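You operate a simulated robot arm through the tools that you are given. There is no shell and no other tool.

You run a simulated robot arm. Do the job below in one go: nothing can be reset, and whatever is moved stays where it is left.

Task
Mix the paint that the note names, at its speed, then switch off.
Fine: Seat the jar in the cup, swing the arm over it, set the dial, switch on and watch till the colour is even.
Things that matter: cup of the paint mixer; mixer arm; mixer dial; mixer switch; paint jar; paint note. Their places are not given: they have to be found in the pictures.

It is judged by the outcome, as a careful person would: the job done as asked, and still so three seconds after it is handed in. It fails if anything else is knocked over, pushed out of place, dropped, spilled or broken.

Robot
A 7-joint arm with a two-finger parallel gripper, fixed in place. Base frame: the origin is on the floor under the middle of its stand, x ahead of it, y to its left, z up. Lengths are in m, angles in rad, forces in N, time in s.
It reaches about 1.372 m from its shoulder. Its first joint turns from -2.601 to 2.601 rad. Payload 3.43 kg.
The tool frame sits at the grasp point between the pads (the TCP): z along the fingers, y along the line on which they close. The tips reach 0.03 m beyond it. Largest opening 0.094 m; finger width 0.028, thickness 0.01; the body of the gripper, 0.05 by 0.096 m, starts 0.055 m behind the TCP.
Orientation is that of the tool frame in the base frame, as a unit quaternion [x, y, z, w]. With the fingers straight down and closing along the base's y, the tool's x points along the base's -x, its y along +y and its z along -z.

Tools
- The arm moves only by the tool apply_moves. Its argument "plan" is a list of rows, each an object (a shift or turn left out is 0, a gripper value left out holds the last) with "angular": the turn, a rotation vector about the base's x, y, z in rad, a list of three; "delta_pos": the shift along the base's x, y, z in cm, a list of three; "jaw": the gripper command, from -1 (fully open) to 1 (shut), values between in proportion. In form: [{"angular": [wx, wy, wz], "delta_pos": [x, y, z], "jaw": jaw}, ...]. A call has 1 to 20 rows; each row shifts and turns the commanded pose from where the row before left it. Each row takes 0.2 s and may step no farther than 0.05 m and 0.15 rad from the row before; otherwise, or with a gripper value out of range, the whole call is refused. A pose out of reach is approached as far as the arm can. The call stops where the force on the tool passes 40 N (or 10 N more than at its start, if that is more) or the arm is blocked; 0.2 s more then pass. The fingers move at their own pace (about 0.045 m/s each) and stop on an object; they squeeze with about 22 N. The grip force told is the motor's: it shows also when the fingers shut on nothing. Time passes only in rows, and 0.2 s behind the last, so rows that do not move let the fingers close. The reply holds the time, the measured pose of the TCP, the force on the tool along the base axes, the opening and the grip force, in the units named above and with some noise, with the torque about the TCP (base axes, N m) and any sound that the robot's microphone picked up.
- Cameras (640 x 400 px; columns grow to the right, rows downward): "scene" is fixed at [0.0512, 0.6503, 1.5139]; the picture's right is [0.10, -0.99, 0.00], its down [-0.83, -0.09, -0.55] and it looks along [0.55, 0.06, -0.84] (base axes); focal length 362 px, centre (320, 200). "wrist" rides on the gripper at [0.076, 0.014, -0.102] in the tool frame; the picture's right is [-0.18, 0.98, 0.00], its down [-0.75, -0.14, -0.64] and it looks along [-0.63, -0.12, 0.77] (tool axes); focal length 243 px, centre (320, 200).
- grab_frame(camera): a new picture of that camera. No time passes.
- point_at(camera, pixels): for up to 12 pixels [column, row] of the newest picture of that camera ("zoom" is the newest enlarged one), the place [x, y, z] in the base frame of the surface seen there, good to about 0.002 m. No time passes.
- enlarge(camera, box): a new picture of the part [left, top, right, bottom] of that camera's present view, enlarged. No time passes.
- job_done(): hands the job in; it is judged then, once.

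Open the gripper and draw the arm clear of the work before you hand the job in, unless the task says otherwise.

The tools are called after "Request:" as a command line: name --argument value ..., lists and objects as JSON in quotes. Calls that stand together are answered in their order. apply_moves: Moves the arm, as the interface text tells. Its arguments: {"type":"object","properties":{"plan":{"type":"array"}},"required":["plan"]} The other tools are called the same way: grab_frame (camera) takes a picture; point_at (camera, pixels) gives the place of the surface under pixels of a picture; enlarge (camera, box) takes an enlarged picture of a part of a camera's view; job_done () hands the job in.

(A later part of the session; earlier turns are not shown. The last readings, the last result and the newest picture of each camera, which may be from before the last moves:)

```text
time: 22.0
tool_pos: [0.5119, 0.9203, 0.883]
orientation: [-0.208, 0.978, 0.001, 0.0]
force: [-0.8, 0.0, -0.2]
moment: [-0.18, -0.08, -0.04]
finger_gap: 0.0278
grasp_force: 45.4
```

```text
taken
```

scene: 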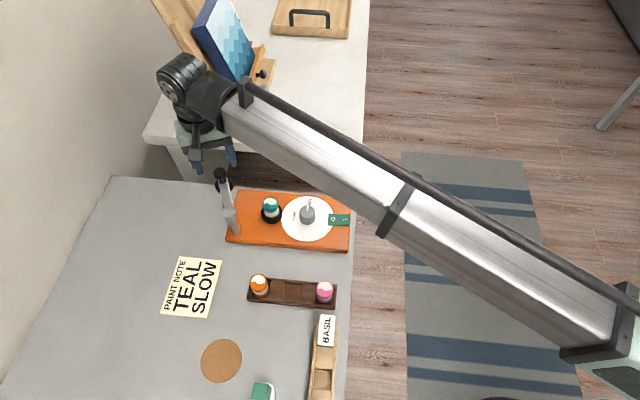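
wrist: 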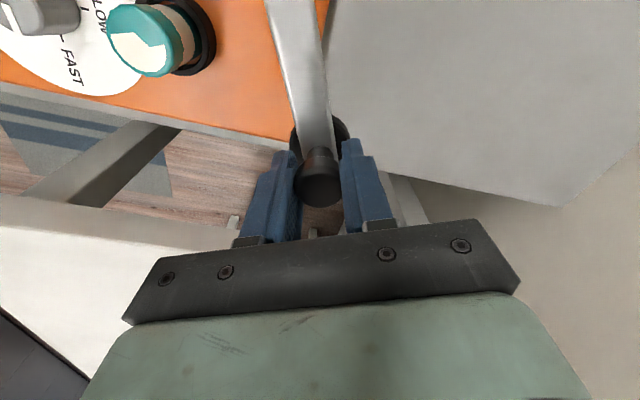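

I hold the knob (gap 0.028). I'll start the swing with three small arc steps of −0.1 rad about the pivot, turning the hand along, and check the forces.

Request:
apply_moves --plan '[{"delta_pos": [0.325, -0.84, 0], "angular": [0, 0, -0.1]}, {"delta_pos": [0.243, -0.867, 0], "angular": [0, 0, -0.1]}, {"delta_pos": [0.155, -0.888, 0], "angular": [0, 0, -0.1]}, {"delta_pos": [0, 0, 0]}]'

Request:
grab_frame --camera "wrist"

Request:
grab_frame --camera "scene"

```text
time: 23.0
tool_pos: [0.5186, 0.8949, 0.8824]
orientation: [-0.059, 0.998, 0.001, 0.0]
force: [-2.0, -0.4, 0.7]
moment: [-0.22, -0.2, -0.05]
finger_gap: 0.0275
grasp_force: 45.0
```

```text
taken
```

wrist: 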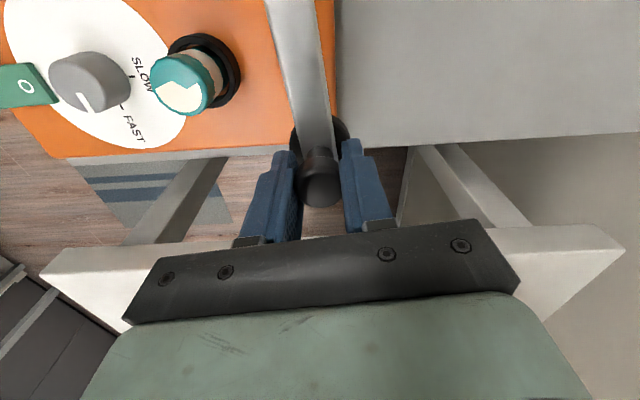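

```text
taken
```

scene: 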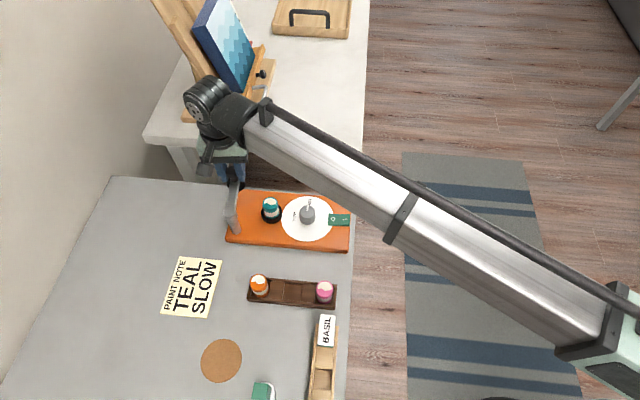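

The arm follows with only about 2 N. I'll go on through arc steps 4–9, stopping before the pad reaches the jar.

Request:
apply_moves --plan '[{"delta_pos": [0.066, -0.898, 0], "angular": [0, 0, -0.1]}, {"delta_pos": [-0.025, -0.9, 0], "angular": [0, 0, -0.1]}, {"delta_pos": [-0.114, -0.894, 0], "angular": [0, 0, -0.1]}, {"delta_pos": [-0.203, -0.877, 0], "angular": [0, 0, -0.1]}, {"delta_pos": [-0.289, -0.853, 0], "angular": [0, 0, -0.1]}, {"delta_pos": [0, 0, 0]}]'

Request:
grab_frame --camera "wrist"

Request:
enlarge --camera "scene" --box '[200, 160, 328, 240]'

```text
time: 24.4
tool_pos: [0.513, 0.8521, 0.8819]
orientation: [0.19, 0.982, 0.0, -0.001]
force: [-15.0, 6.9, -17.2]
moment: [0.02, 0.11, 0.0]
finger_gap: 0.0273
grasp_force: 44.8
```

```text
taken
```

wrist: 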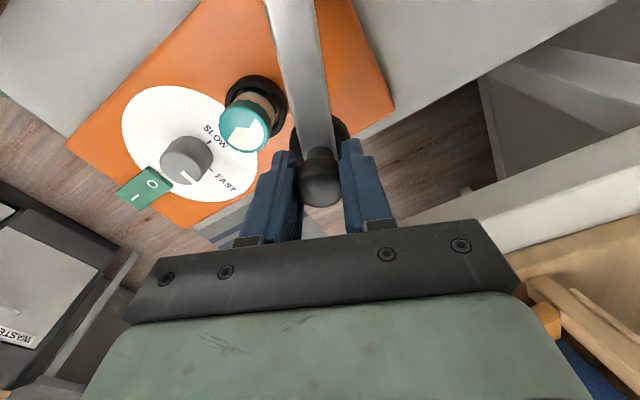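

```text
5.00 times, centred on (264, 200) of scene
```

zoom: 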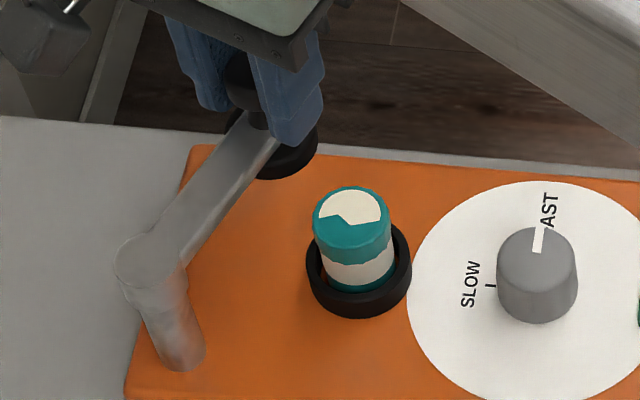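

The force has risen to about 16 N pulling inward toward the pivot and 17 N downward, so the grip is fighting a slight radius or height mismatch. I'll measure the arm's height now before going on.

Request:
point_at --camera "zoom" --pixels '[[150, 250], [120, 265], [185, 265], [205, 200], [245, 145], [235, 165], [300, 165], [350, 200], [348, 210], [240, 75]]'

Request:
enlarge --camera "wrist" --box '[256, 100, 384, 220]'

Request:
point_at --camera "wrist" --pixels '[[320, 190], [322, 180], [318, 200], [310, 110], [300, 60], [295, 20], [320, 60], [250, 128]]'

```text
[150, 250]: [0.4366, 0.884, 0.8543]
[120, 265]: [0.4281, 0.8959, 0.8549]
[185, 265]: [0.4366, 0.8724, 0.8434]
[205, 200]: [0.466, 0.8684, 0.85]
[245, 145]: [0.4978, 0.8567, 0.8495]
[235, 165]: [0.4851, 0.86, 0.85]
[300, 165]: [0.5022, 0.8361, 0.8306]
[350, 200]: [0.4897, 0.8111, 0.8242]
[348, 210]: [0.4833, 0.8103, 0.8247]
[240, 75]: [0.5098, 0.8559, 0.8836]
```

```text
3.33 times, centred on (320, 160) of wrist
```

zoom: 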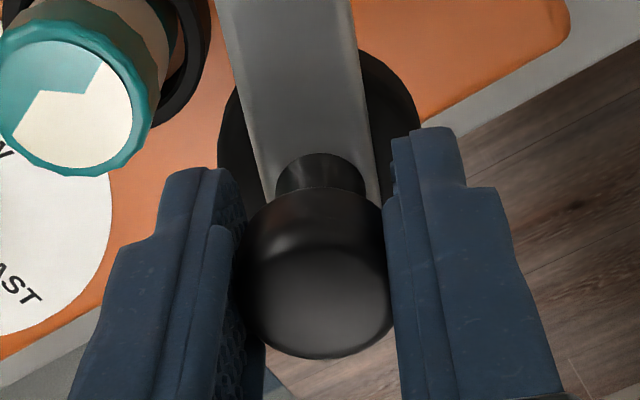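

```text
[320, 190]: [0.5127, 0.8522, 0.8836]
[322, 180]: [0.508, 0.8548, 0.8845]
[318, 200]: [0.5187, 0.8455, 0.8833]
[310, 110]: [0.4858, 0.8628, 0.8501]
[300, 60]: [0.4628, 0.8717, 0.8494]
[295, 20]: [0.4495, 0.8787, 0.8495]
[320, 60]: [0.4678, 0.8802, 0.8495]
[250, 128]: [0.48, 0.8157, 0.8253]
```

The arm's height is unchanged (top 0.8495), so this is just grip mismatch. I'll relax it by opening the fingers slightly so they cage the knob instead of clamping it.

Request:
apply_moves --plan '[{"delta_pos": [0, 0, 0], "jaw": 0.25}, {"delta_pos": [0, 0, 0], "jaw": 0.25}, {"delta_pos": [0, 0, 0]}]'

Request:
enlarge --camera "wrist" --box '[256, 100, 384, 220]'

```text
time: 25.2
tool_pos: [0.514, 0.8512, 0.8834]
orientation: [0.189, 0.982, 0.002, 0.0]
force: [0.5, 0.0, 0.3]
moment: [-0.02, 0.0, 0.0]
finger_gap: 0.0354
grasp_force: 0.2
```

```text
3.33 times, centred on (320, 160) of wrist
```

zoom: 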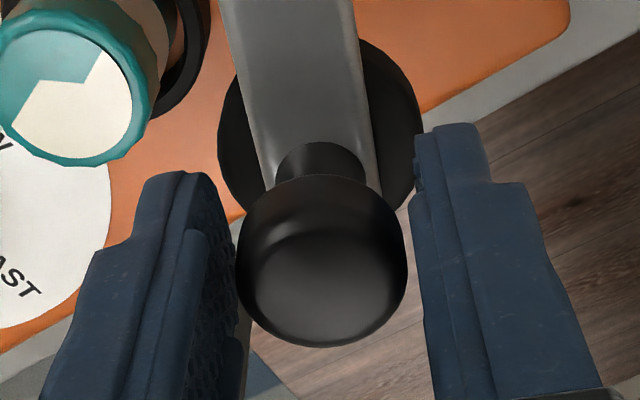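

Forces are back to zero with the knob caged. I'll continue the arc by three steps and check for pad clearance above the jar.

Request:
apply_moves --plan '[{"delta_pos": [-0.373, -0.82, 0], "angular": [0, 0, -0.1]}, {"delta_pos": [-0.454, -0.778, 0], "angular": [0, 0, -0.1]}, {"delta_pos": [-0.528, -0.73, 0], "angular": [0, 0, -0.1]}, {"delta_pos": [0, 0, 0]}]'

Request:
enlarge --camera "wrist" --box '[224, 60, 416, 220]'

Request:
enlarge --camera "scene" --box '[200, 160, 328, 240]'

```text
time: 26.2
tool_pos: [0.5009, 0.8266, 0.8827]
orientation: [0.335, 0.942, 0.002, 0.0]
force: [-0.6, 0.8, 0.3]
moment: [0.03, 0.01, -0.01]
finger_gap: 0.0351
grasp_force: 0.0
```

```text
2.50 times, centred on (320, 140) of wrist
```

zoom: 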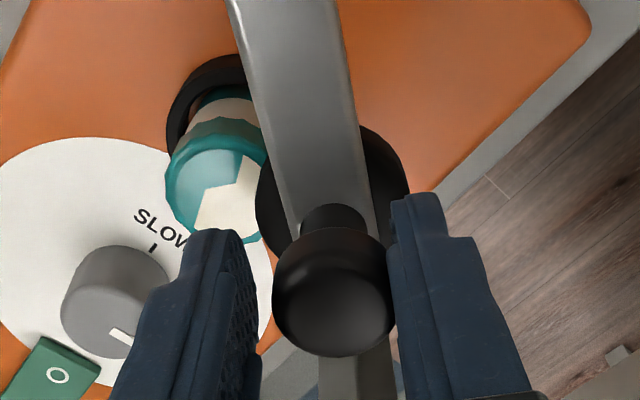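

```text
5.00 times, centred on (264, 200) of scene
```

zoom: 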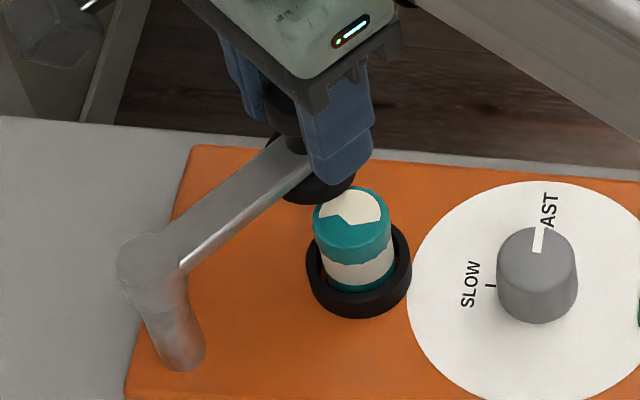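

The pad is gliding in over the jar's rim with under 1 N of force. I'll take two more arc steps.

Request:
apply_moves --plan '[{"delta_pos": [-0.599, -0.673, 0], "angular": [0, 0, -0.1]}, {"delta_pos": [-0.663, -0.609, 0], "angular": [0, 0, -0.1]}, {"delta_pos": [0, 0, 0]}]'

Request:
enlarge --camera "wrist" --box '[224, 60, 416, 220]'

Request:
enlarge --camera "scene" --box '[200, 160, 328, 240]'

```text
time: 27.0
tool_pos: [0.4865, 0.8144, 0.8828]
orientation: [0.426, 0.905, 0.001, 0.0]
force: [-0.1, 0.6, -0.6]
moment: [-0.01, -0.02, 0.02]
finger_gap: 0.0352
grasp_force: 0.1
```

```text
2.50 times, centred on (320, 140) of wrist
```

zoom: 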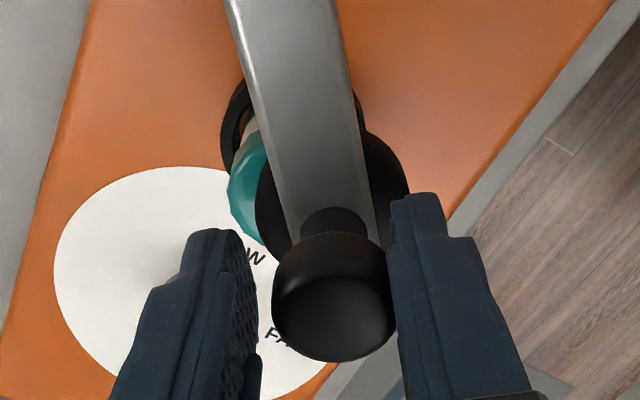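

```text
5.00 times, centred on (264, 200) of scene
```

zoom: 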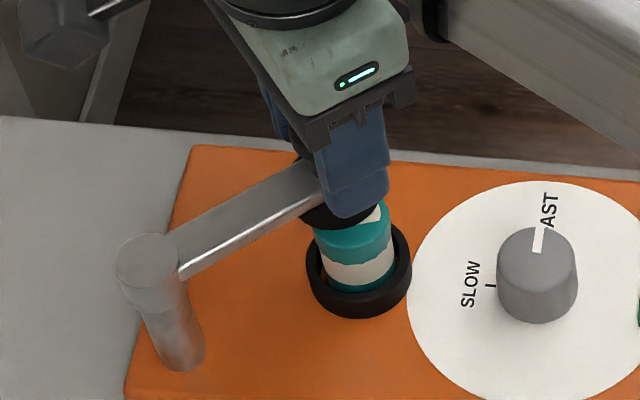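

No contact so far. I'll take step 14 of the arc, which puts the cage over the cup, and then measure where the knob sits.

Request:
apply_moves --plan '[{"delta_pos": [-0.72, -0.541, 0], "angular": [0, 0, -0.1]}, {"delta_pos": [0, 0, 0]}, {"delta_pos": [0, 0, 0]}]'

Request:
enlarge --camera "wrist" --box '[224, 60, 416, 220]'

Request:
point_at --camera "zoom" --pixels '[[335, 310], [285, 305], [385, 305], [335, 270], [335, 345], [320, 180], [245, 60], [340, 60], [275, 160], [355, 160], [295, 90], [262, 215]]'

```text
time: 27.8
tool_pos: [0.4798, 0.8096, 0.8825]
orientation: [0.471, 0.882, 0.0, 0.0]
force: [0.3, 0.6, 0.8]
moment: [0.02, -0.01, -0.01]
finger_gap: 0.0352
grasp_force: 0.1
```

```text
2.50 times, centred on (320, 140) of wrist
```

zoom: 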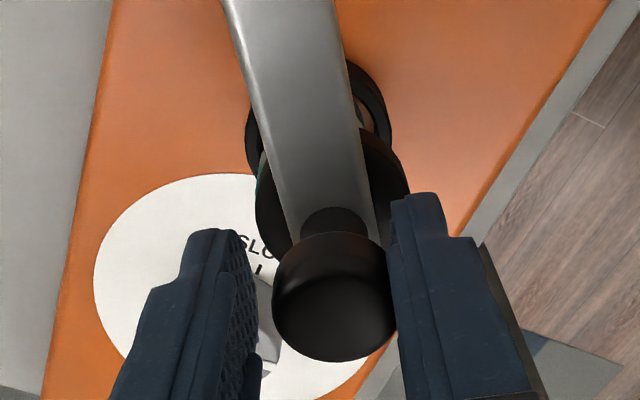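

```text
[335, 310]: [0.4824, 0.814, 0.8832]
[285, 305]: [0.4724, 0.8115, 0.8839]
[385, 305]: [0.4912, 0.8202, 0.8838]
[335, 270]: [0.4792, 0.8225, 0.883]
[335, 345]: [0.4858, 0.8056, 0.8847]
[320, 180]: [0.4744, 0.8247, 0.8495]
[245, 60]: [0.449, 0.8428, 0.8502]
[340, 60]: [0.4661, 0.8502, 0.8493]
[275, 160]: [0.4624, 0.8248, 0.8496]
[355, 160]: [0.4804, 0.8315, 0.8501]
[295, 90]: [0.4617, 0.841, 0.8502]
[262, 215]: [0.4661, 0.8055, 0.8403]
```

The knob is at about (0.482, 0.8145), some 4.5 mm short of the cup's axis (0.4798, 0.8095) because of the slack. I'll push 4.5 mm further along the tangent.

Request:
apply_moves --plan '[{"delta_pos": [-0.19, -0.13, 0], "angular": [0, 0, -0.025]}, {"delta_pos": [-0.19, -0.13, 0], "angular": [0, 0, -0.025]}, {"delta_pos": [0, 0, 0]}, {"delta_pos": [0, 0, 0]}]'

Request:
enlarge --camera "wrist" --box '[224, 60, 416, 220]'

Request:
point_at --camera "zoom" --pixels '[[335, 310], [285, 305], [385, 305], [335, 270], [335, 345], [320, 180], [245, 60], [340, 60], [275, 160], [355, 160], [262, 215], [405, 190]]'

Request:
enlarge --camera "scene" --box '[200, 160, 328, 240]'

```text
time: 28.8
tool_pos: [0.4766, 0.8076, 0.8821]
orientation: [0.493, 0.87, 0.001, 0.0]
force: [1.3, 2.7, 0.1]
moment: [-0.02, -0.03, 0.01]
finger_gap: 0.0365
grasp_force: 0.6
```

```text
2.50 times, centred on (320, 140) of wrist
```

zoom: 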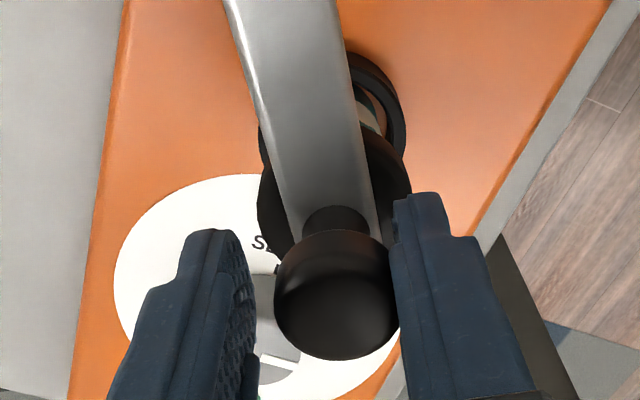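

```text
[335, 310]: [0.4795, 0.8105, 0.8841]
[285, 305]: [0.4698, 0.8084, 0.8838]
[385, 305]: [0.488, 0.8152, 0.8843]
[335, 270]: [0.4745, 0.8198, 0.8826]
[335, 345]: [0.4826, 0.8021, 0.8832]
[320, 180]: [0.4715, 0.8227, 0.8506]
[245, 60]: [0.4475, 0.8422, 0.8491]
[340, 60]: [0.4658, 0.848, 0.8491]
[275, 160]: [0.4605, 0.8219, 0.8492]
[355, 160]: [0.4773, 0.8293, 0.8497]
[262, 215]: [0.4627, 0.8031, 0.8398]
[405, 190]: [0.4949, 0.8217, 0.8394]
```

```text
5.00 times, centred on (264, 200) of scene
```

zoom: 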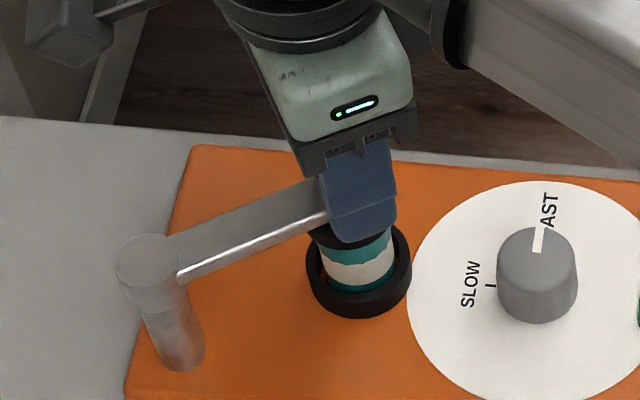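

The knob is now at about (0.479, 0.811), at −56.3° and above the cup; a 3 N resistance appeared, maybe an end stop. I'll nudge 1 mm more to see whether it is a stop.

Request:
apply_moves --plan '[{"delta_pos": [-0.083, -0.056, 0]}, {"delta_pos": [0, 0, 0]}, {"delta_pos": [0, 0, 0]}]'

Request:
enlarge --camera "wrist" --box '[224, 60, 416, 220]'

Request:
point_at --camera "zoom" --pixels '[[335, 310], [285, 305], [385, 305], [335, 270], [335, 345], [320, 180], [245, 60], [340, 60], [275, 160], [355, 160], [262, 215], [405, 190]]'

```text
time: 29.6
tool_pos: [0.4765, 0.8064, 0.8819]
orientation: [0.494, 0.87, 0.001, 0.001]
force: [3.8, 2.7, 0.9]
moment: [0.03, -0.01, 0.01]
finger_gap: 0.0382
grasp_force: 3.0
```

```text
2.50 times, centred on (320, 140) of wrist
```

zoom: 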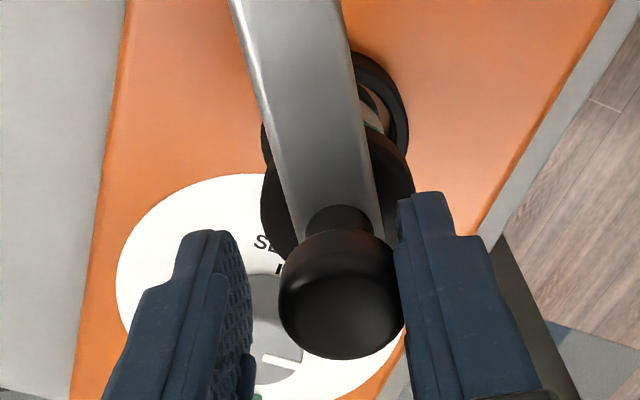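

```text
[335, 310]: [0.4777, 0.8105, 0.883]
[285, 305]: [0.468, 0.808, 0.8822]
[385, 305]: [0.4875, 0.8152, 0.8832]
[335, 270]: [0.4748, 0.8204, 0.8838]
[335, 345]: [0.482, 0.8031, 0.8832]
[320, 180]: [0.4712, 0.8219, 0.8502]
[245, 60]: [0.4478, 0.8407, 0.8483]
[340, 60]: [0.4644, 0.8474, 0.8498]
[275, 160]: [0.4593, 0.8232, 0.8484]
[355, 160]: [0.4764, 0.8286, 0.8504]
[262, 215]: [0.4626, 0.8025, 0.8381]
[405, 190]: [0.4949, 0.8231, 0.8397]
```

The fingers advance while the knob stays: the arm is at its stop over the cup. I'll back off 4 mm so neither finger touches it, open, and rise straight up.

Request:
apply_moves --plan '[{"delta_pos": [0.33, 0.22, 0]}, {"delta_pos": [0, 0, 0], "jaw": 0.0}, {"delta_pos": [0, 0, 0], "jaw": -0.277}, {"delta_pos": [0, 0, 1.0]}, {"delta_pos": [0, 0, 2.0]}, {"delta_pos": [0, 0, 3.0]}, {"delta_pos": [0, 0, 3.0]}, {"delta_pos": [0, 0, 0]}]'

Request:
grab_frame --camera "wrist"

Request:
enlarge --camera "scene" --box '[200, 160, 360, 260]'

```text
time: 31.4
tool_pos: [0.4795, 0.8087, 0.9706]
orientation: [0.493, 0.87, 0.001, 0.0]
force: [-0.1, 0.3, -0.5]
moment: [-0.02, 0.0, 0.02]
finger_gap: 0.06
grasp_force: 0.1
```

```text
taken
```

wrist: 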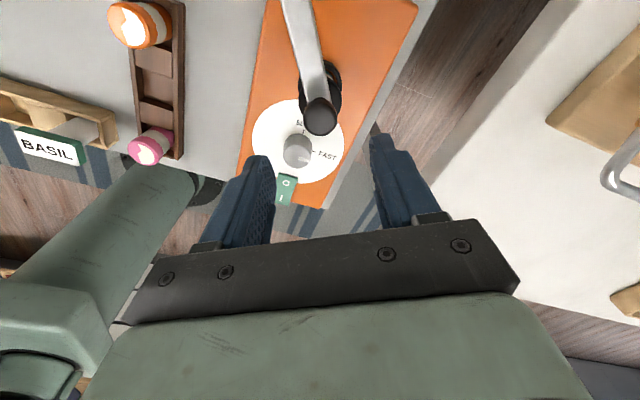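

```text
4.00 times, centred on (280, 210) of scene
```

zoom: 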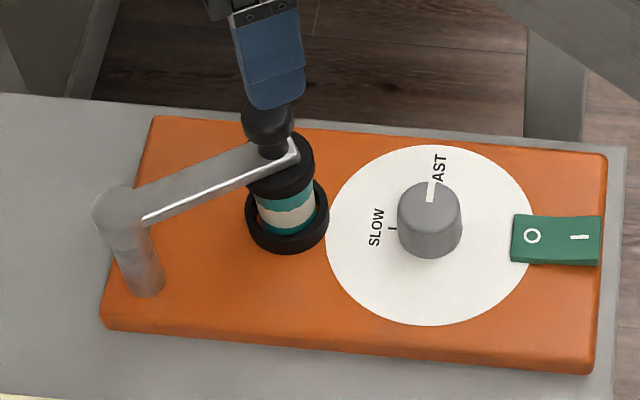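

The arm now rests over the jar, pad centred. Next the dial: I'll enlarge it in the wrist view at (298,150).

Request:
enlarge --camera "wrist" --box '[242, 90, 354, 195]'

Request:
enlarge --camera "scene" --box '[276, 187, 340, 227]'

Request:
point_at --camera "zoom" --pixels '[[305, 200], [205, 300], [430, 300], [320, 220], [320, 150]]'

```text
3.81 times, centred on (298, 142) of wrist
```

zoom: 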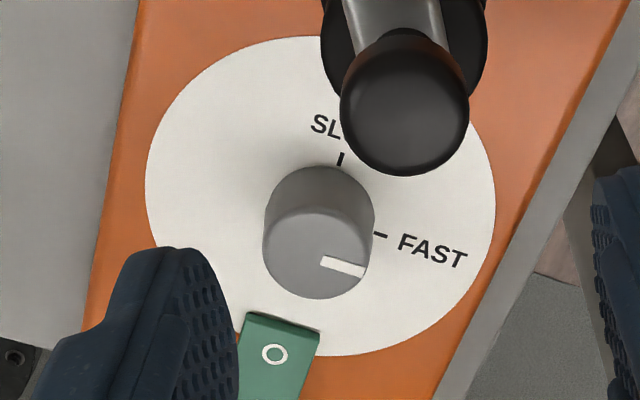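

```text
10.00 times, centred on (308, 207) of scene
```

zoom: 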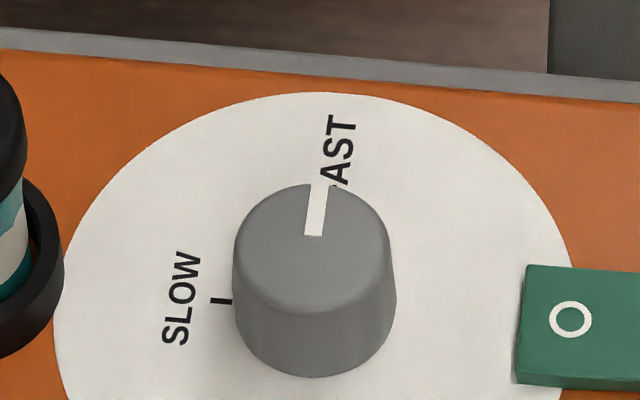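

```text
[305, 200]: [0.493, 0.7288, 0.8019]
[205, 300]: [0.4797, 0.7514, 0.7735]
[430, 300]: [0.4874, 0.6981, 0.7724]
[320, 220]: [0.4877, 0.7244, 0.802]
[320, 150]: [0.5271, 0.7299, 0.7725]
```

The SLOW tick is at (221,301) in the scene zoom and the FAST tick at (378,232) in the wrist zoom. I'll measure the knob top, ticks and pointer.

Request:
point_at --camera "zoom" --pixels '[[212, 301], [231, 302], [320, 192], [314, 234], [240, 245], [385, 245], [310, 188], [310, 302], [312, 245], [60, 310], [568, 268], [315, 95]]'

Request:
point_at --camera "wrist" --pixels '[[315.4, 151], [312.5, 150.3], [303.6, 129.8], [303.3, 132.5], [308.5, 160.7], [299, 158.1], [283.5, 153], [311.8, 155], [298, 167], [299, 148], [253.5, 137], [343, 148]]'

```text
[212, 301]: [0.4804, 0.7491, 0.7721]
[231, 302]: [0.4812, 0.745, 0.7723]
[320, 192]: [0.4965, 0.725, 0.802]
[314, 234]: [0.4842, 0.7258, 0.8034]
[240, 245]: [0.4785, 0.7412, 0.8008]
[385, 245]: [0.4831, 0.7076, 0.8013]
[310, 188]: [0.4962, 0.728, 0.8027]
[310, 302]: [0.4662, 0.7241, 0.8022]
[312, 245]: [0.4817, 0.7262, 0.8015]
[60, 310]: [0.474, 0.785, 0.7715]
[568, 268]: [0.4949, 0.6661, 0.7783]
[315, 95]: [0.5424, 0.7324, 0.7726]
```

```text
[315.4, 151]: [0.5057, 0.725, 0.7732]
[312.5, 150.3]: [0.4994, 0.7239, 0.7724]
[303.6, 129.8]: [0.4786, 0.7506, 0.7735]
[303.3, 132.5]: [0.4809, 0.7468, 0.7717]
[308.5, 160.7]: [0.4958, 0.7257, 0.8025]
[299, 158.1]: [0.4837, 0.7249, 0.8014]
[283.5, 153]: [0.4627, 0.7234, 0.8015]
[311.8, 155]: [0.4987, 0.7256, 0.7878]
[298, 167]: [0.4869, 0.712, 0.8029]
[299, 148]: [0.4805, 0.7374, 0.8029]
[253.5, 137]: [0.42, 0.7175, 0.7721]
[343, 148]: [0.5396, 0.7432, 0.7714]
```

Dial centre (0.4808, 0.7247), top z 0.802, pointer along +x (FAST); the SLOW tick lies along +y, so it needs +90° (counter-clockwise from above). I'll move over the dial, turning the hand back to its original heading.

Request:
apply_moves --plan '[{"delta_pos": [0.024, -1.055, 0.3], "angular": [0, 0, 0.12875]}, {"delta_pos": [0.024, -1.055, 0], "angular": [0, 0, 0.12875]}, {"delta_pos": [0.024, -1.055, 0], "angular": [0, 0, 0.12875]}, {"delta_pos": [0.024, -1.055, 0], "angular": [0, 0, 0.12875]}, {"delta_pos": [0.024, -1.055, 0], "angular": [0, 0, 0.12875]}, {"delta_pos": [0.024, -1.055, 0], "angular": [0, 0, 0.12875]}, {"delta_pos": [0.024, -1.055, 0], "angular": [0, 0, 0.12875]}, {"delta_pos": [0.024, -1.055, -0.3], "angular": [0, 0, 0.12875]}, {"delta_pos": [0, 0, 0]}, {"delta_pos": [0, 0, 0]}]'

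Request:
grab_frame --camera "wrist"

Request:
grab_frame --camera "scene"

```text
time: 33.6
tool_pos: [0.4803, 0.7238, 0.973]
orientation: [0.0, 1.0, 0.001, 0.0]
force: [0.9, -0.5, -0.1]
moment: [0.0, 0.0, 0.01]
finger_gap: 0.06
grasp_force: 0.1
```

```text
taken
```

wrist: 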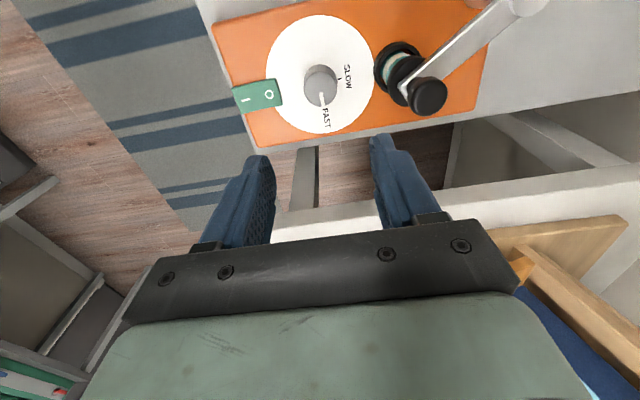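

```text
taken
```

scene: 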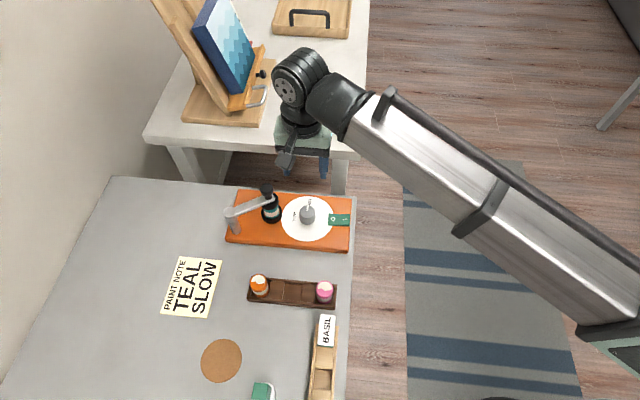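

The dial, switch and arm all show in the wrist view. I'll enlarge for exact dial centre, ticks and switch geometry.

Request:
enlarge --camera "wrist" --box '[224, 10, 384, 135]'

```text
3.20 times, centred on (304, 72) of wrist
```

zoom: 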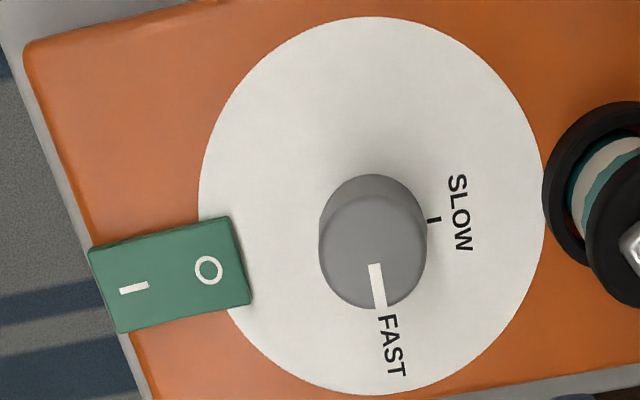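

Request:
point_at --camera "zoom" --pixels '[[373, 255], [323, 255], [421, 255], [373, 203], [373, 306], [429, 221], [439, 220], [379, 301], [374, 266], [133, 288], [209, 270], [240, 258]]'

```text
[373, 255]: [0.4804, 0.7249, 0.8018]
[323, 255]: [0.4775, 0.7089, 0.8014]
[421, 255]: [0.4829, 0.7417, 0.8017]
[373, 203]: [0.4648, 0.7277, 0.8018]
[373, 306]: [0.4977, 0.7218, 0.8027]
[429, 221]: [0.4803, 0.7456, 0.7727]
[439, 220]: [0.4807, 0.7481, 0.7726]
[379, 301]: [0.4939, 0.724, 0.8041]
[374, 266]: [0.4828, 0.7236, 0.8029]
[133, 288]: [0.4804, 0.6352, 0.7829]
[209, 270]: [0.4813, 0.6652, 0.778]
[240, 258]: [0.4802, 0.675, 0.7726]
```

Dial centre is (0.4807, 0.725), under the tool. I'll descend in stages to TCP z≈0.808, first stopping at 0.85 to check.

Request:
apply_moves --plan '[{"delta_pos": [0, 0, -3.0]}, {"delta_pos": [0, 0, -3.5]}, {"delta_pos": [0, 0, -3.0]}, {"delta_pos": [0, 0, -2.0]}, {"delta_pos": [0, 0, -1.0]}, {"delta_pos": [0, 0, 0]}]'

Request:
grab_frame --camera "wrist"

Request:
grab_frame --camera "scene"

```text
time: 35.0
tool_pos: [0.4815, 0.7237, 0.8474]
orientation: [0.001, 1.0, 0.001, 0.0]
force: [-0.4, -0.6, -0.2]
moment: [0.0, 0.02, 0.02]
finger_gap: 0.0599
grasp_force: 0.1
```

```text
taken
```

wrist: 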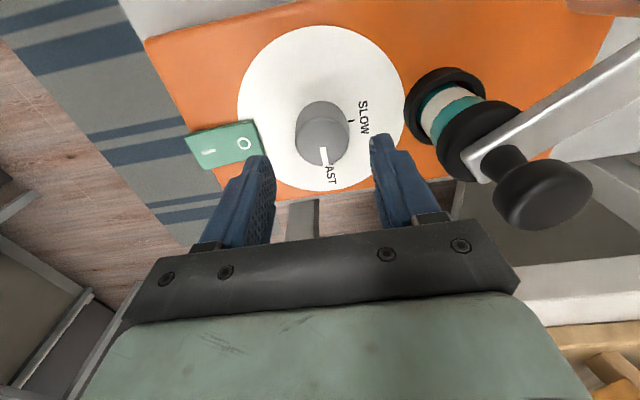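

```text
taken
```

scene: 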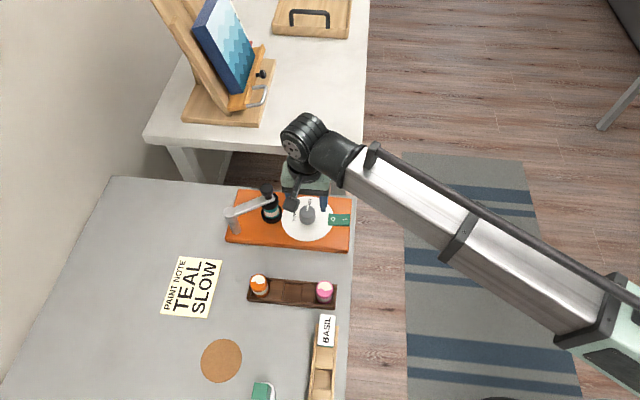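

The fingers straddle the dial at (322,135), clear of the switch on the left and the arm on the right. I'll descend the last 3.9 cm and close on the dial.

Request:
apply_moves --plan '[{"delta_pos": [0, 0, -1.5]}, {"delta_pos": [0, 0, -1.2]}, {"delta_pos": [0, 0, -0.8]}, {"delta_pos": [0, 0, -0.4]}, {"delta_pos": [0, 0, 0]}]'

Request:
grab_frame --camera "wrist"

```text
time: 36.2
tool_pos: [0.481, 0.7243, 0.8079]
orientation: [0.0, 1.0, 0.002, 0.0]
force: [-0.5, 0.0, 0.1]
moment: [0.0, 0.02, 0.0]
finger_gap: 0.0599
grasp_force: 0.0
```

```text
taken
```

wrist: 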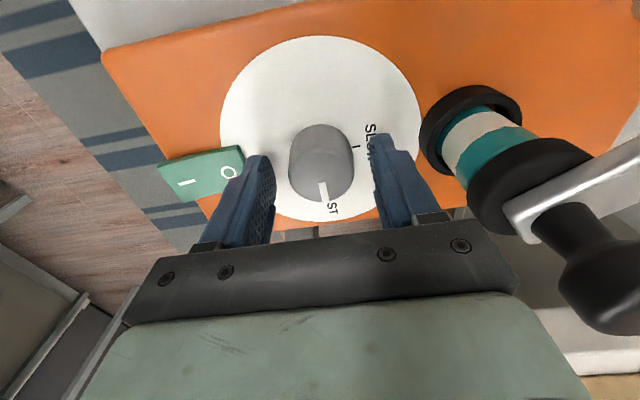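

No contact; the dial top is centred between the pads at (322,180). I'll close on it.

Request:
apply_moves --plan '[{"delta_pos": [0, 0, 0], "jaw": 0.2}, {"delta_pos": [0, 0, 0], "jaw": 0.5}, {"delta_pos": [0, 0, 0], "jaw": 0.5}, {"delta_pos": [0, 0, 0], "jaw": 0.5}]'

Request:
grab_frame --camera "wrist"

```text
time: 37.2
tool_pos: [0.4807, 0.7262, 0.8086]
orientation: [0.0, 1.0, 0.001, -0.001]
force: [-0.1, 8.4, -0.2]
moment: [0.29, 0.0, -0.02]
finger_gap: 0.0369
grasp_force: 44.8
```

```text
taken
```

wrist: 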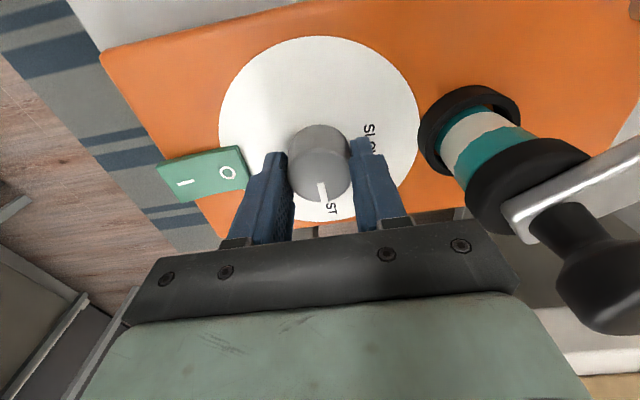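

Grip is on the dial (gap 0.037) with 8 N of side load toward +y, so I'll shift +0.5 mm and start turning by +0.3 rad to see it follow.

Request:
apply_moves --plan '[{"delta_pos": [0, 0.05, 0]}, {"delta_pos": [0, 0, 0], "angular": [0, 0, 0.1]}, {"delta_pos": [0, 0, 0], "angular": [0, 0, 0.1]}, {"delta_pos": [0, 0, 0], "angular": [0, 0, 0.1]}, {"delta_pos": [0, 0, 0]}]'

Request:
grab_frame --camera "wrist"

Request:
enlarge --camera "scene" --box '[230, 160, 358, 240]'

```text
time: 38.4
tool_pos: [0.4818, 0.7255, 0.8072]
orientation: [-0.15, 0.989, 0.001, 0.001]
force: [9.4, 10.1, 8.0]
moment: [-0.09, 0.73, -0.01]
finger_gap: 0.0373
grasp_force: 45.5
```

```text
taken
```

wrist: 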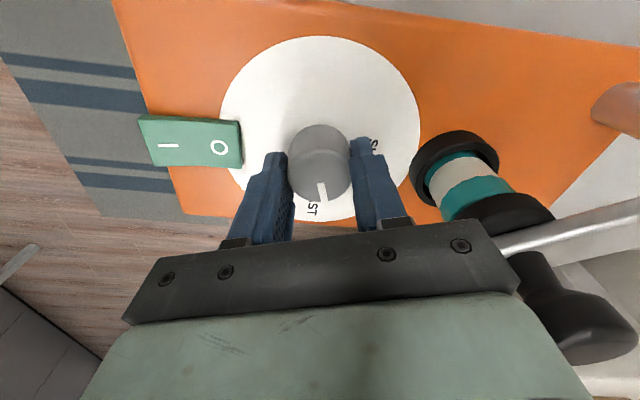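

```text
5.00 times, centred on (294, 200) of scene
```

zoom: 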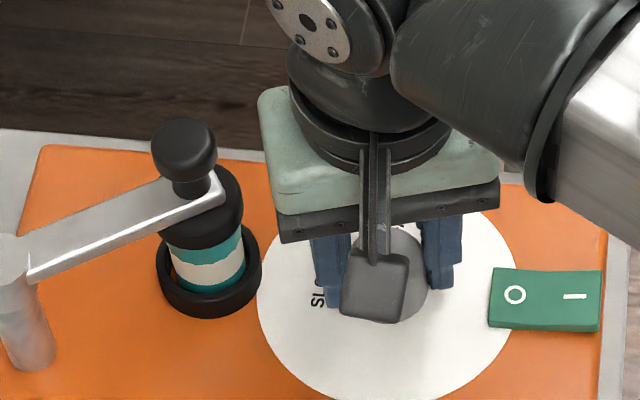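

The pointer moves with the hand (FAST lettering shifts at (312,208)), so the dial is turning. Side loads of about 10 N in +x, +y and 8 N up call for a small centring shift as I turn another 0.4 rad.

Request:
apply_moves --plan '[{"delta_pos": [0.07, 0.07, 0.05]}, {"delta_pos": [0, 0, 0], "angular": [0, 0, 0.1]}, {"delta_pos": [0, 0, 0], "angular": [0, 0, 0.1]}, {"delta_pos": [0, 0, 0], "angular": [0, 0, 0.1]}, {"delta_pos": [0, 0, 0], "angular": [0, 0, 0.1]}, {"delta_pos": [0, 0, 0]}]'

Request:
grab_frame --camera "wrist"

```text
time: 39.8
tool_pos: [0.4814, 0.7259, 0.809]
orientation: [-0.344, 0.939, 0.001, -0.002]
force: [-2.2, 5.3, -11.9]
moment: [0.18, 0.09, -0.02]
finger_gap: 0.0372
grasp_force: 44.8
```

```text
taken
```

wrist: 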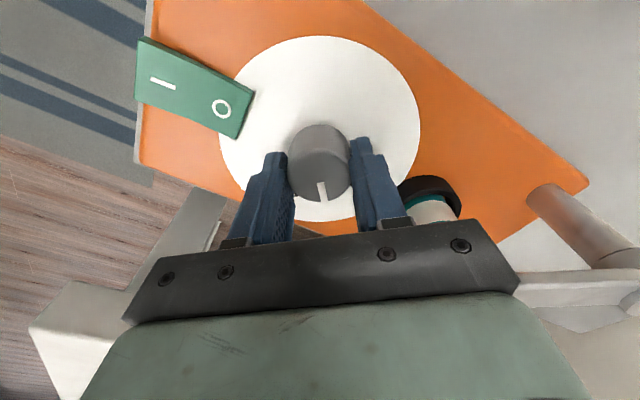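

Turned 0.70 rad with the dial following. Side load fell, vertical is −12 N, so I'll ease down 0.3 mm and turn another 0.4 rad.

Request:
apply_moves --plan '[{"delta_pos": [0, 0.03, -0.03]}, {"delta_pos": [0, 0, 0], "angular": [0, 0, 0.1]}, {"delta_pos": [0, 0, 0], "angular": [0, 0, 0.1]}, {"delta_pos": [0, 0, 0], "angular": [0, 0, 0.1]}, {"delta_pos": [0, 0, 0], "angular": [0, 0, 0.1]}, {"delta_pos": [0, 0, 0]}]'

Request:
grab_frame --camera "wrist"

Request:
grab_frame --camera "scene"

```text
time: 41.2
tool_pos: [0.4808, 0.7256, 0.808]
orientation: [-0.523, 0.853, 0.0, -0.001]
force: [-10.1, 2.6, -5.4]
moment: [-0.29, 0.46, -0.05]
finger_gap: 0.0371
grasp_force: 45.6
```

```text
taken
```

wrist: 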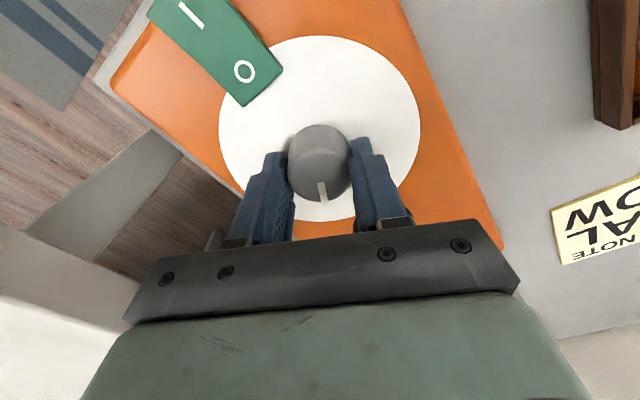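

```text
taken
```

scene: 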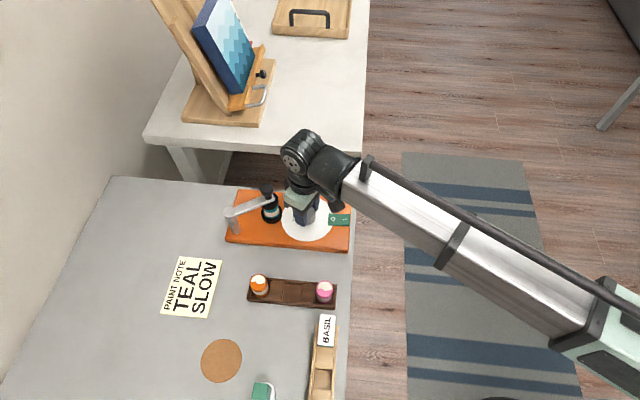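

Turned 1.10 rad so far. I'll shift x by −0.6 mm to unload and finish the turn to 1.571 rad.

Request:
apply_moves --plan '[{"delta_pos": [-0.06, 0.02, -0.01]}, {"delta_pos": [0, 0, 0], "angular": [0, 0, 0.1]}, {"delta_pos": [0, 0, 0], "angular": [0, 0, 0.1]}, {"delta_pos": [0, 0, 0], "angular": [0, 0, 0.1]}, {"delta_pos": [0, 0, 0], "angular": [0, 0, 0.1]}, {"delta_pos": [0, 0, 0], "angular": [0, 0, 0.07]}, {"delta_pos": [0, 0, 0]}]'

Request:
grab_frame --camera "wrist"

Request:
enlarge --camera "scene" --box '[230, 160, 358, 240]'

```text
time: 42.8
tool_pos: [0.4801, 0.7273, 0.8082]
orientation: [0.707, -0.707, -0.002, 0.002]
force: [-16.2, 0.1, -9.5]
moment: [0.25, 0.41, -0.04]
finger_gap: 0.037
grasp_force: 44.8
```

```text
taken
```

wrist: 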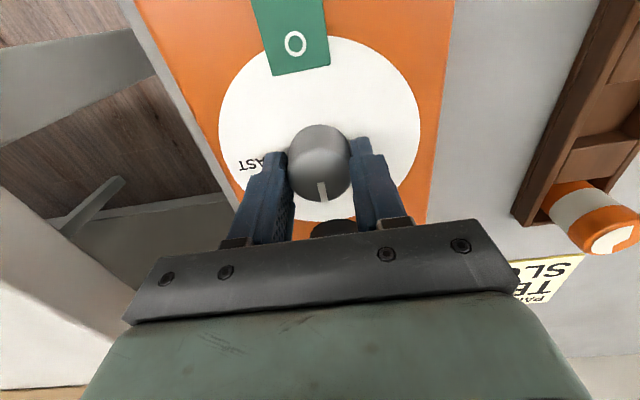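

```text
5.00 times, centred on (294, 200) of scene
```

zoom: 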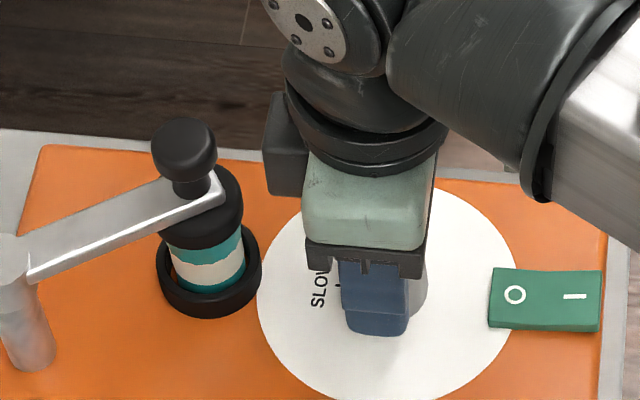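

The pointer kept its place in the hand at (322,190) through the turn, so the dial is turned 90°. I'll unload x, open the fingers and rise to check it.

Request:
apply_moves --plan '[{"delta_pos": [-0.08, 0, -0.03]}, {"delta_pos": [0, 0, 0], "jaw": 0.1}, {"delta_pos": [0, 0, 0], "jaw": -0.277}, {"delta_pos": [0, 0, 0]}, {"delta_pos": [0, 0, 1.0]}, {"delta_pos": [0, 0, 2.5]}, {"delta_pos": [0, 0, 3.5]}, {"delta_pos": [0, 0, 4.0]}, {"delta_pos": [0, 0, 0]}]'

Request:
grab_frame --camera "wrist"

Request:
enlarge --camera "scene" --box '[230, 160, 358, 240]'

```text
time: 44.8
tool_pos: [0.4805, 0.7258, 0.9175]
orientation: [-0.707, 0.708, 0.001, 0.0]
force: [0.0, 0.3, 0.2]
moment: [-0.03, 0.02, 0.02]
finger_gap: 0.0601
grasp_force: 0.0
```

```text
taken
```

wrist: 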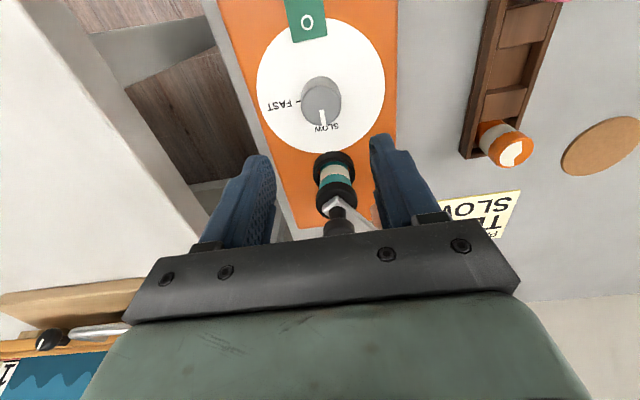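

```text
5.00 times, centred on (294, 200) of scene
```

zoom: 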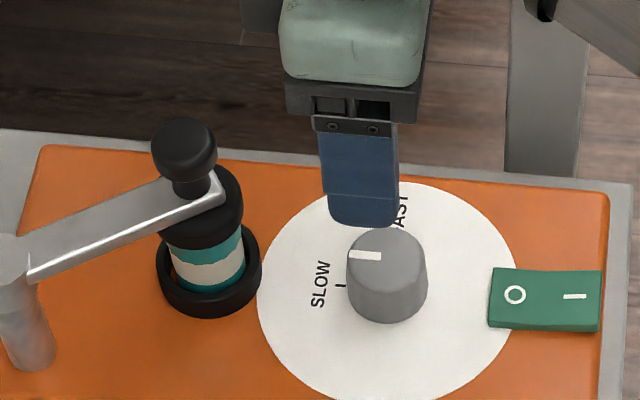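

The pointer now faces the SLOW tick. I'll measure its direction against the tick.

Request:
enlarge --camera "wrist" --box '[272, 60, 368, 140]'

Request:
point_at --camera "zoom" --pixels '[[320, 220], [325, 310]]'

```text
5.00 times, centred on (320, 100) of wrist
```

zoom: 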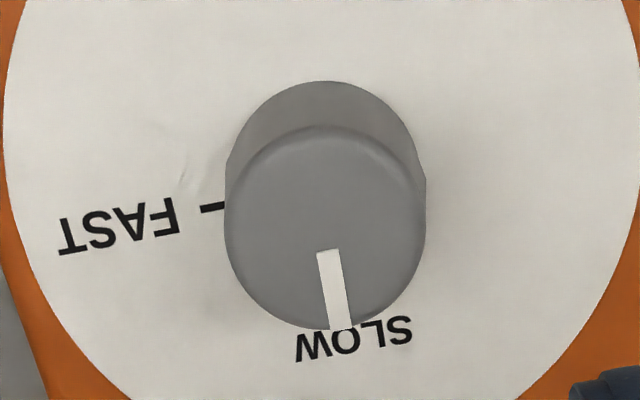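

```text
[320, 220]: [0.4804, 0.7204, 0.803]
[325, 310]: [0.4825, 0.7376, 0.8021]
```

Request:
point_at --camera "zoom" --pixels '[[327, 252], [340, 322], [228, 225], [422, 225], [325, 130], [330, 325], [213, 208], [203, 209], [352, 338], [330, 275]]'

Request:
enlarge --camera "scene" --box '[276, 187, 340, 227]'

Request:
point_at --camera "zoom" --pixels '[[238, 232], [298, 228], [270, 230], [212, 301], [231, 302], [240, 245], [385, 245], [310, 188], [310, 302]]'

```text
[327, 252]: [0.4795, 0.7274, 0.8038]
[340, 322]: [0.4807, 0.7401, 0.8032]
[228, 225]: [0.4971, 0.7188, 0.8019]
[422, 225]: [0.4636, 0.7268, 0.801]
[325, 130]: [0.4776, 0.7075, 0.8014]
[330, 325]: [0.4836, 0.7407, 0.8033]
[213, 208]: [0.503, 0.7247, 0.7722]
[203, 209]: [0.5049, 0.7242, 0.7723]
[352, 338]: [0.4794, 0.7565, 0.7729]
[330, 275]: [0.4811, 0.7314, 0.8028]
```

```text
10.00 times, centred on (308, 207) of scene
```

zoom: 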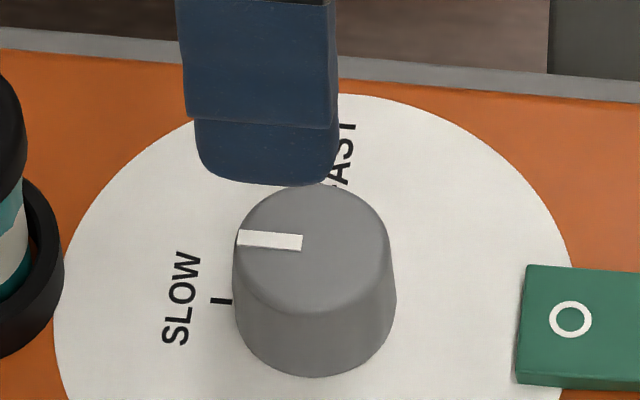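

```text
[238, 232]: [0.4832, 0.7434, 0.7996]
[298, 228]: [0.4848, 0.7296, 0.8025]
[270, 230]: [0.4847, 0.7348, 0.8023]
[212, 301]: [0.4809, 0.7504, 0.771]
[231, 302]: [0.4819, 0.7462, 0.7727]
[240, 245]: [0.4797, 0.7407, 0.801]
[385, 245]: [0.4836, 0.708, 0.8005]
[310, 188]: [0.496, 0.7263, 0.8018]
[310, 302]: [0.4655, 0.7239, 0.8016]
```

The pointer lines up with the SLOW tick. Next the switch: I'll turn the hand back to the original heading, shut the fingers, and move above the I side near (0.480, 0.636).

Request:
apply_moves --plan '[{"delta_pos": [0, -0.745, 0], "angular": [0, 0, -0.131], "jaw": 0}, {"delta_pos": [0, -0.745, 0], "angular": [0, 0, -0.131], "jaw": 0.5}, {"delta_pos": [0, -0.745, 0], "angular": [0, 0, -0.131], "jaw": 1}, {"delta_pos": [0, -0.745, 0], "angular": [0, 0, -0.131]}, {"delta_pos": [0, -0.745, 0], "angular": [0, 0, -0.131]}, {"delta_pos": [0, -0.745, 0], "angular": [0, 0, -0.131]}, {"delta_pos": [0, -0.745, 0], "angular": [0, 0, -0.131]}, {"delta_pos": [0, -0.745, 0], "angular": [0, 0, -0.131]}, {"delta_pos": [0, -0.745, 0], "angular": [0, 0, -0.131]}, {"delta_pos": [0, -0.745, 0], "angular": [0, 0, -0.131]}, {"delta_pos": [0, -0.745, 0], "angular": [0, 0, -0.131]}, {"delta_pos": [0, -0.745, 0], "angular": [0, 0, -0.13]}, {"delta_pos": [0, 0, 0]}]'

Request:
grab_frame --camera "wrist"

Request:
enlarge --camera "scene" --box '[230, 160, 358, 240]'

```text
time: 47.6
tool_pos: [0.4813, 0.6355, 0.919]
orientation: [0.002, 1.0, 0.001, 0.001]
force: [-0.2, 0.3, 0.0]
moment: [0.0, -0.01, -0.02]
finger_gap: 0.0001
grasp_force: 22.0
```

```text
taken
```

wrist: 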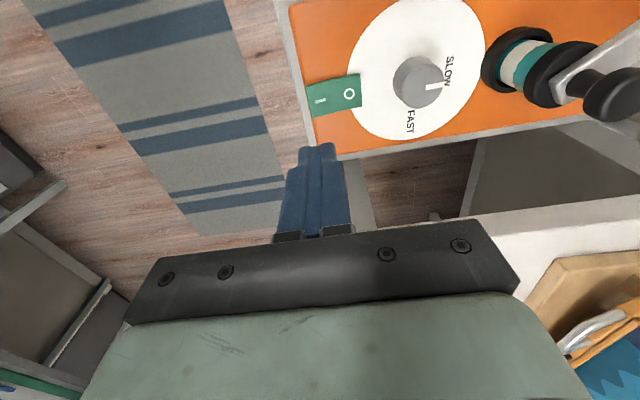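

```text
5.00 times, centred on (294, 200) of scene
```

zoom: 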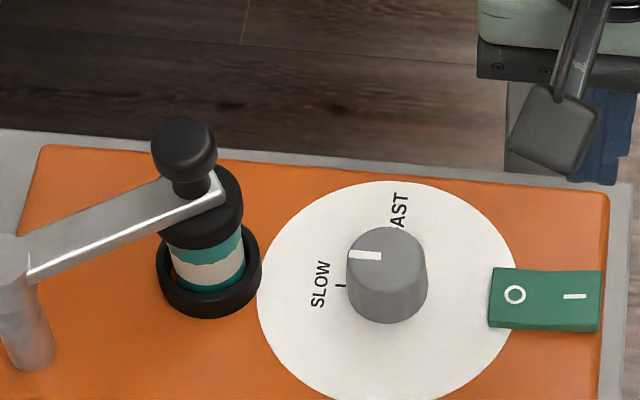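

The shut fingers are above the switch. I'll measure the rocker's corners and both halves in this zoom.

Request:
point_at --camera "zoom" --pixels '[[495, 272], [599, 273], [598, 318], [494, 318], [545, 295], [530, 295], [560, 295], [575, 296], [515, 295], [592, 296], [545, 275], [545, 320]]'

```text
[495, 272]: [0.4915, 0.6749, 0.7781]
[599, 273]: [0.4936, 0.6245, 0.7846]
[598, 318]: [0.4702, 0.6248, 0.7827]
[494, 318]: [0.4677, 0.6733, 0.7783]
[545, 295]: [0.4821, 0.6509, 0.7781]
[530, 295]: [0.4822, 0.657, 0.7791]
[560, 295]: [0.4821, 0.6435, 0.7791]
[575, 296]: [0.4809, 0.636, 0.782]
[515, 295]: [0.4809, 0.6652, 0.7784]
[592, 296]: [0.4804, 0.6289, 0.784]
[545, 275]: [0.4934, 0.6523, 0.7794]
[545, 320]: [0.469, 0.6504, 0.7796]
```

The rocker spans y 0.624–0.675; the I half rises to 0.7845 at its outer end. I'll go to y≈0.634 and descend to just above it.

Request:
apply_moves --plan '[{"delta_pos": [0.05, -0.3, -2.5]}, {"delta_pos": [0, 0, -3.0]}, {"delta_pos": [0, 0, -2.5]}, {"delta_pos": [0, 0, -1.3]}, {"delta_pos": [0, 0, 0]}]'

Request:
grab_frame --camera "wrist"

Request:
enlarge --camera "scene" --box '[260, 165, 388, 245]'

```text
time: 48.8
tool_pos: [0.4815, 0.6336, 0.8252]
orientation: [0.001, 1.0, 0.001, 0.0]
force: [0.6, 0.5, -0.6]
moment: [-0.02, 0.04, 0.03]
finger_gap: 0.0001
grasp_force: 22.2
```

```text
taken
```

wrist: 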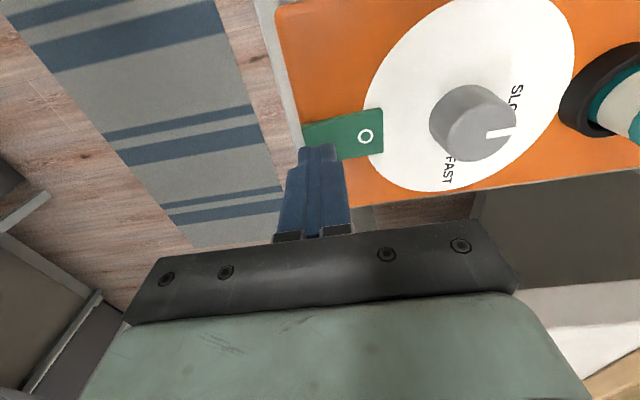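

```text
5.00 times, centred on (324, 205) of scene
```

zoom: 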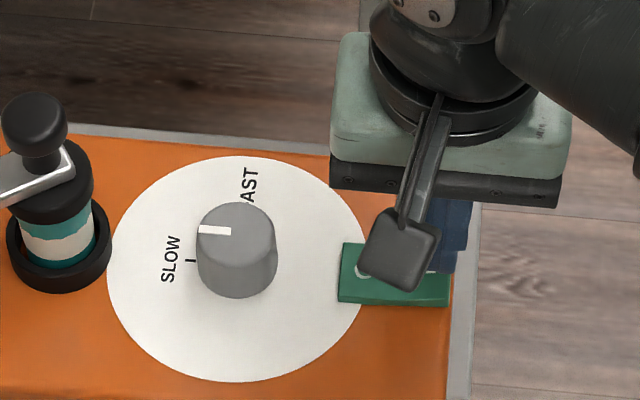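

The shut tips are right above the I half. I'll press down in small steps and listen for the switch.

Request:
apply_moves --plan '[{"delta_pos": [0, 0, -0.5]}, {"delta_pos": [0, 0, -0.4]}, {"delta_pos": [0, 0, -0.3]}, {"delta_pos": [0, 0, -0.2]}, {"delta_pos": [0, 0, -0.2]}]'

```text
time: 50.0
tool_pos: [0.4803, 0.6331, 0.811]
orientation: [0.001, 1.0, 0.001, 0.001]
force: [2.8, 0.9, 18.0]
moment: [0.22, -0.04, -0.04]
finger_gap: 0.0001
grasp_force: 21.9
heard: click
```

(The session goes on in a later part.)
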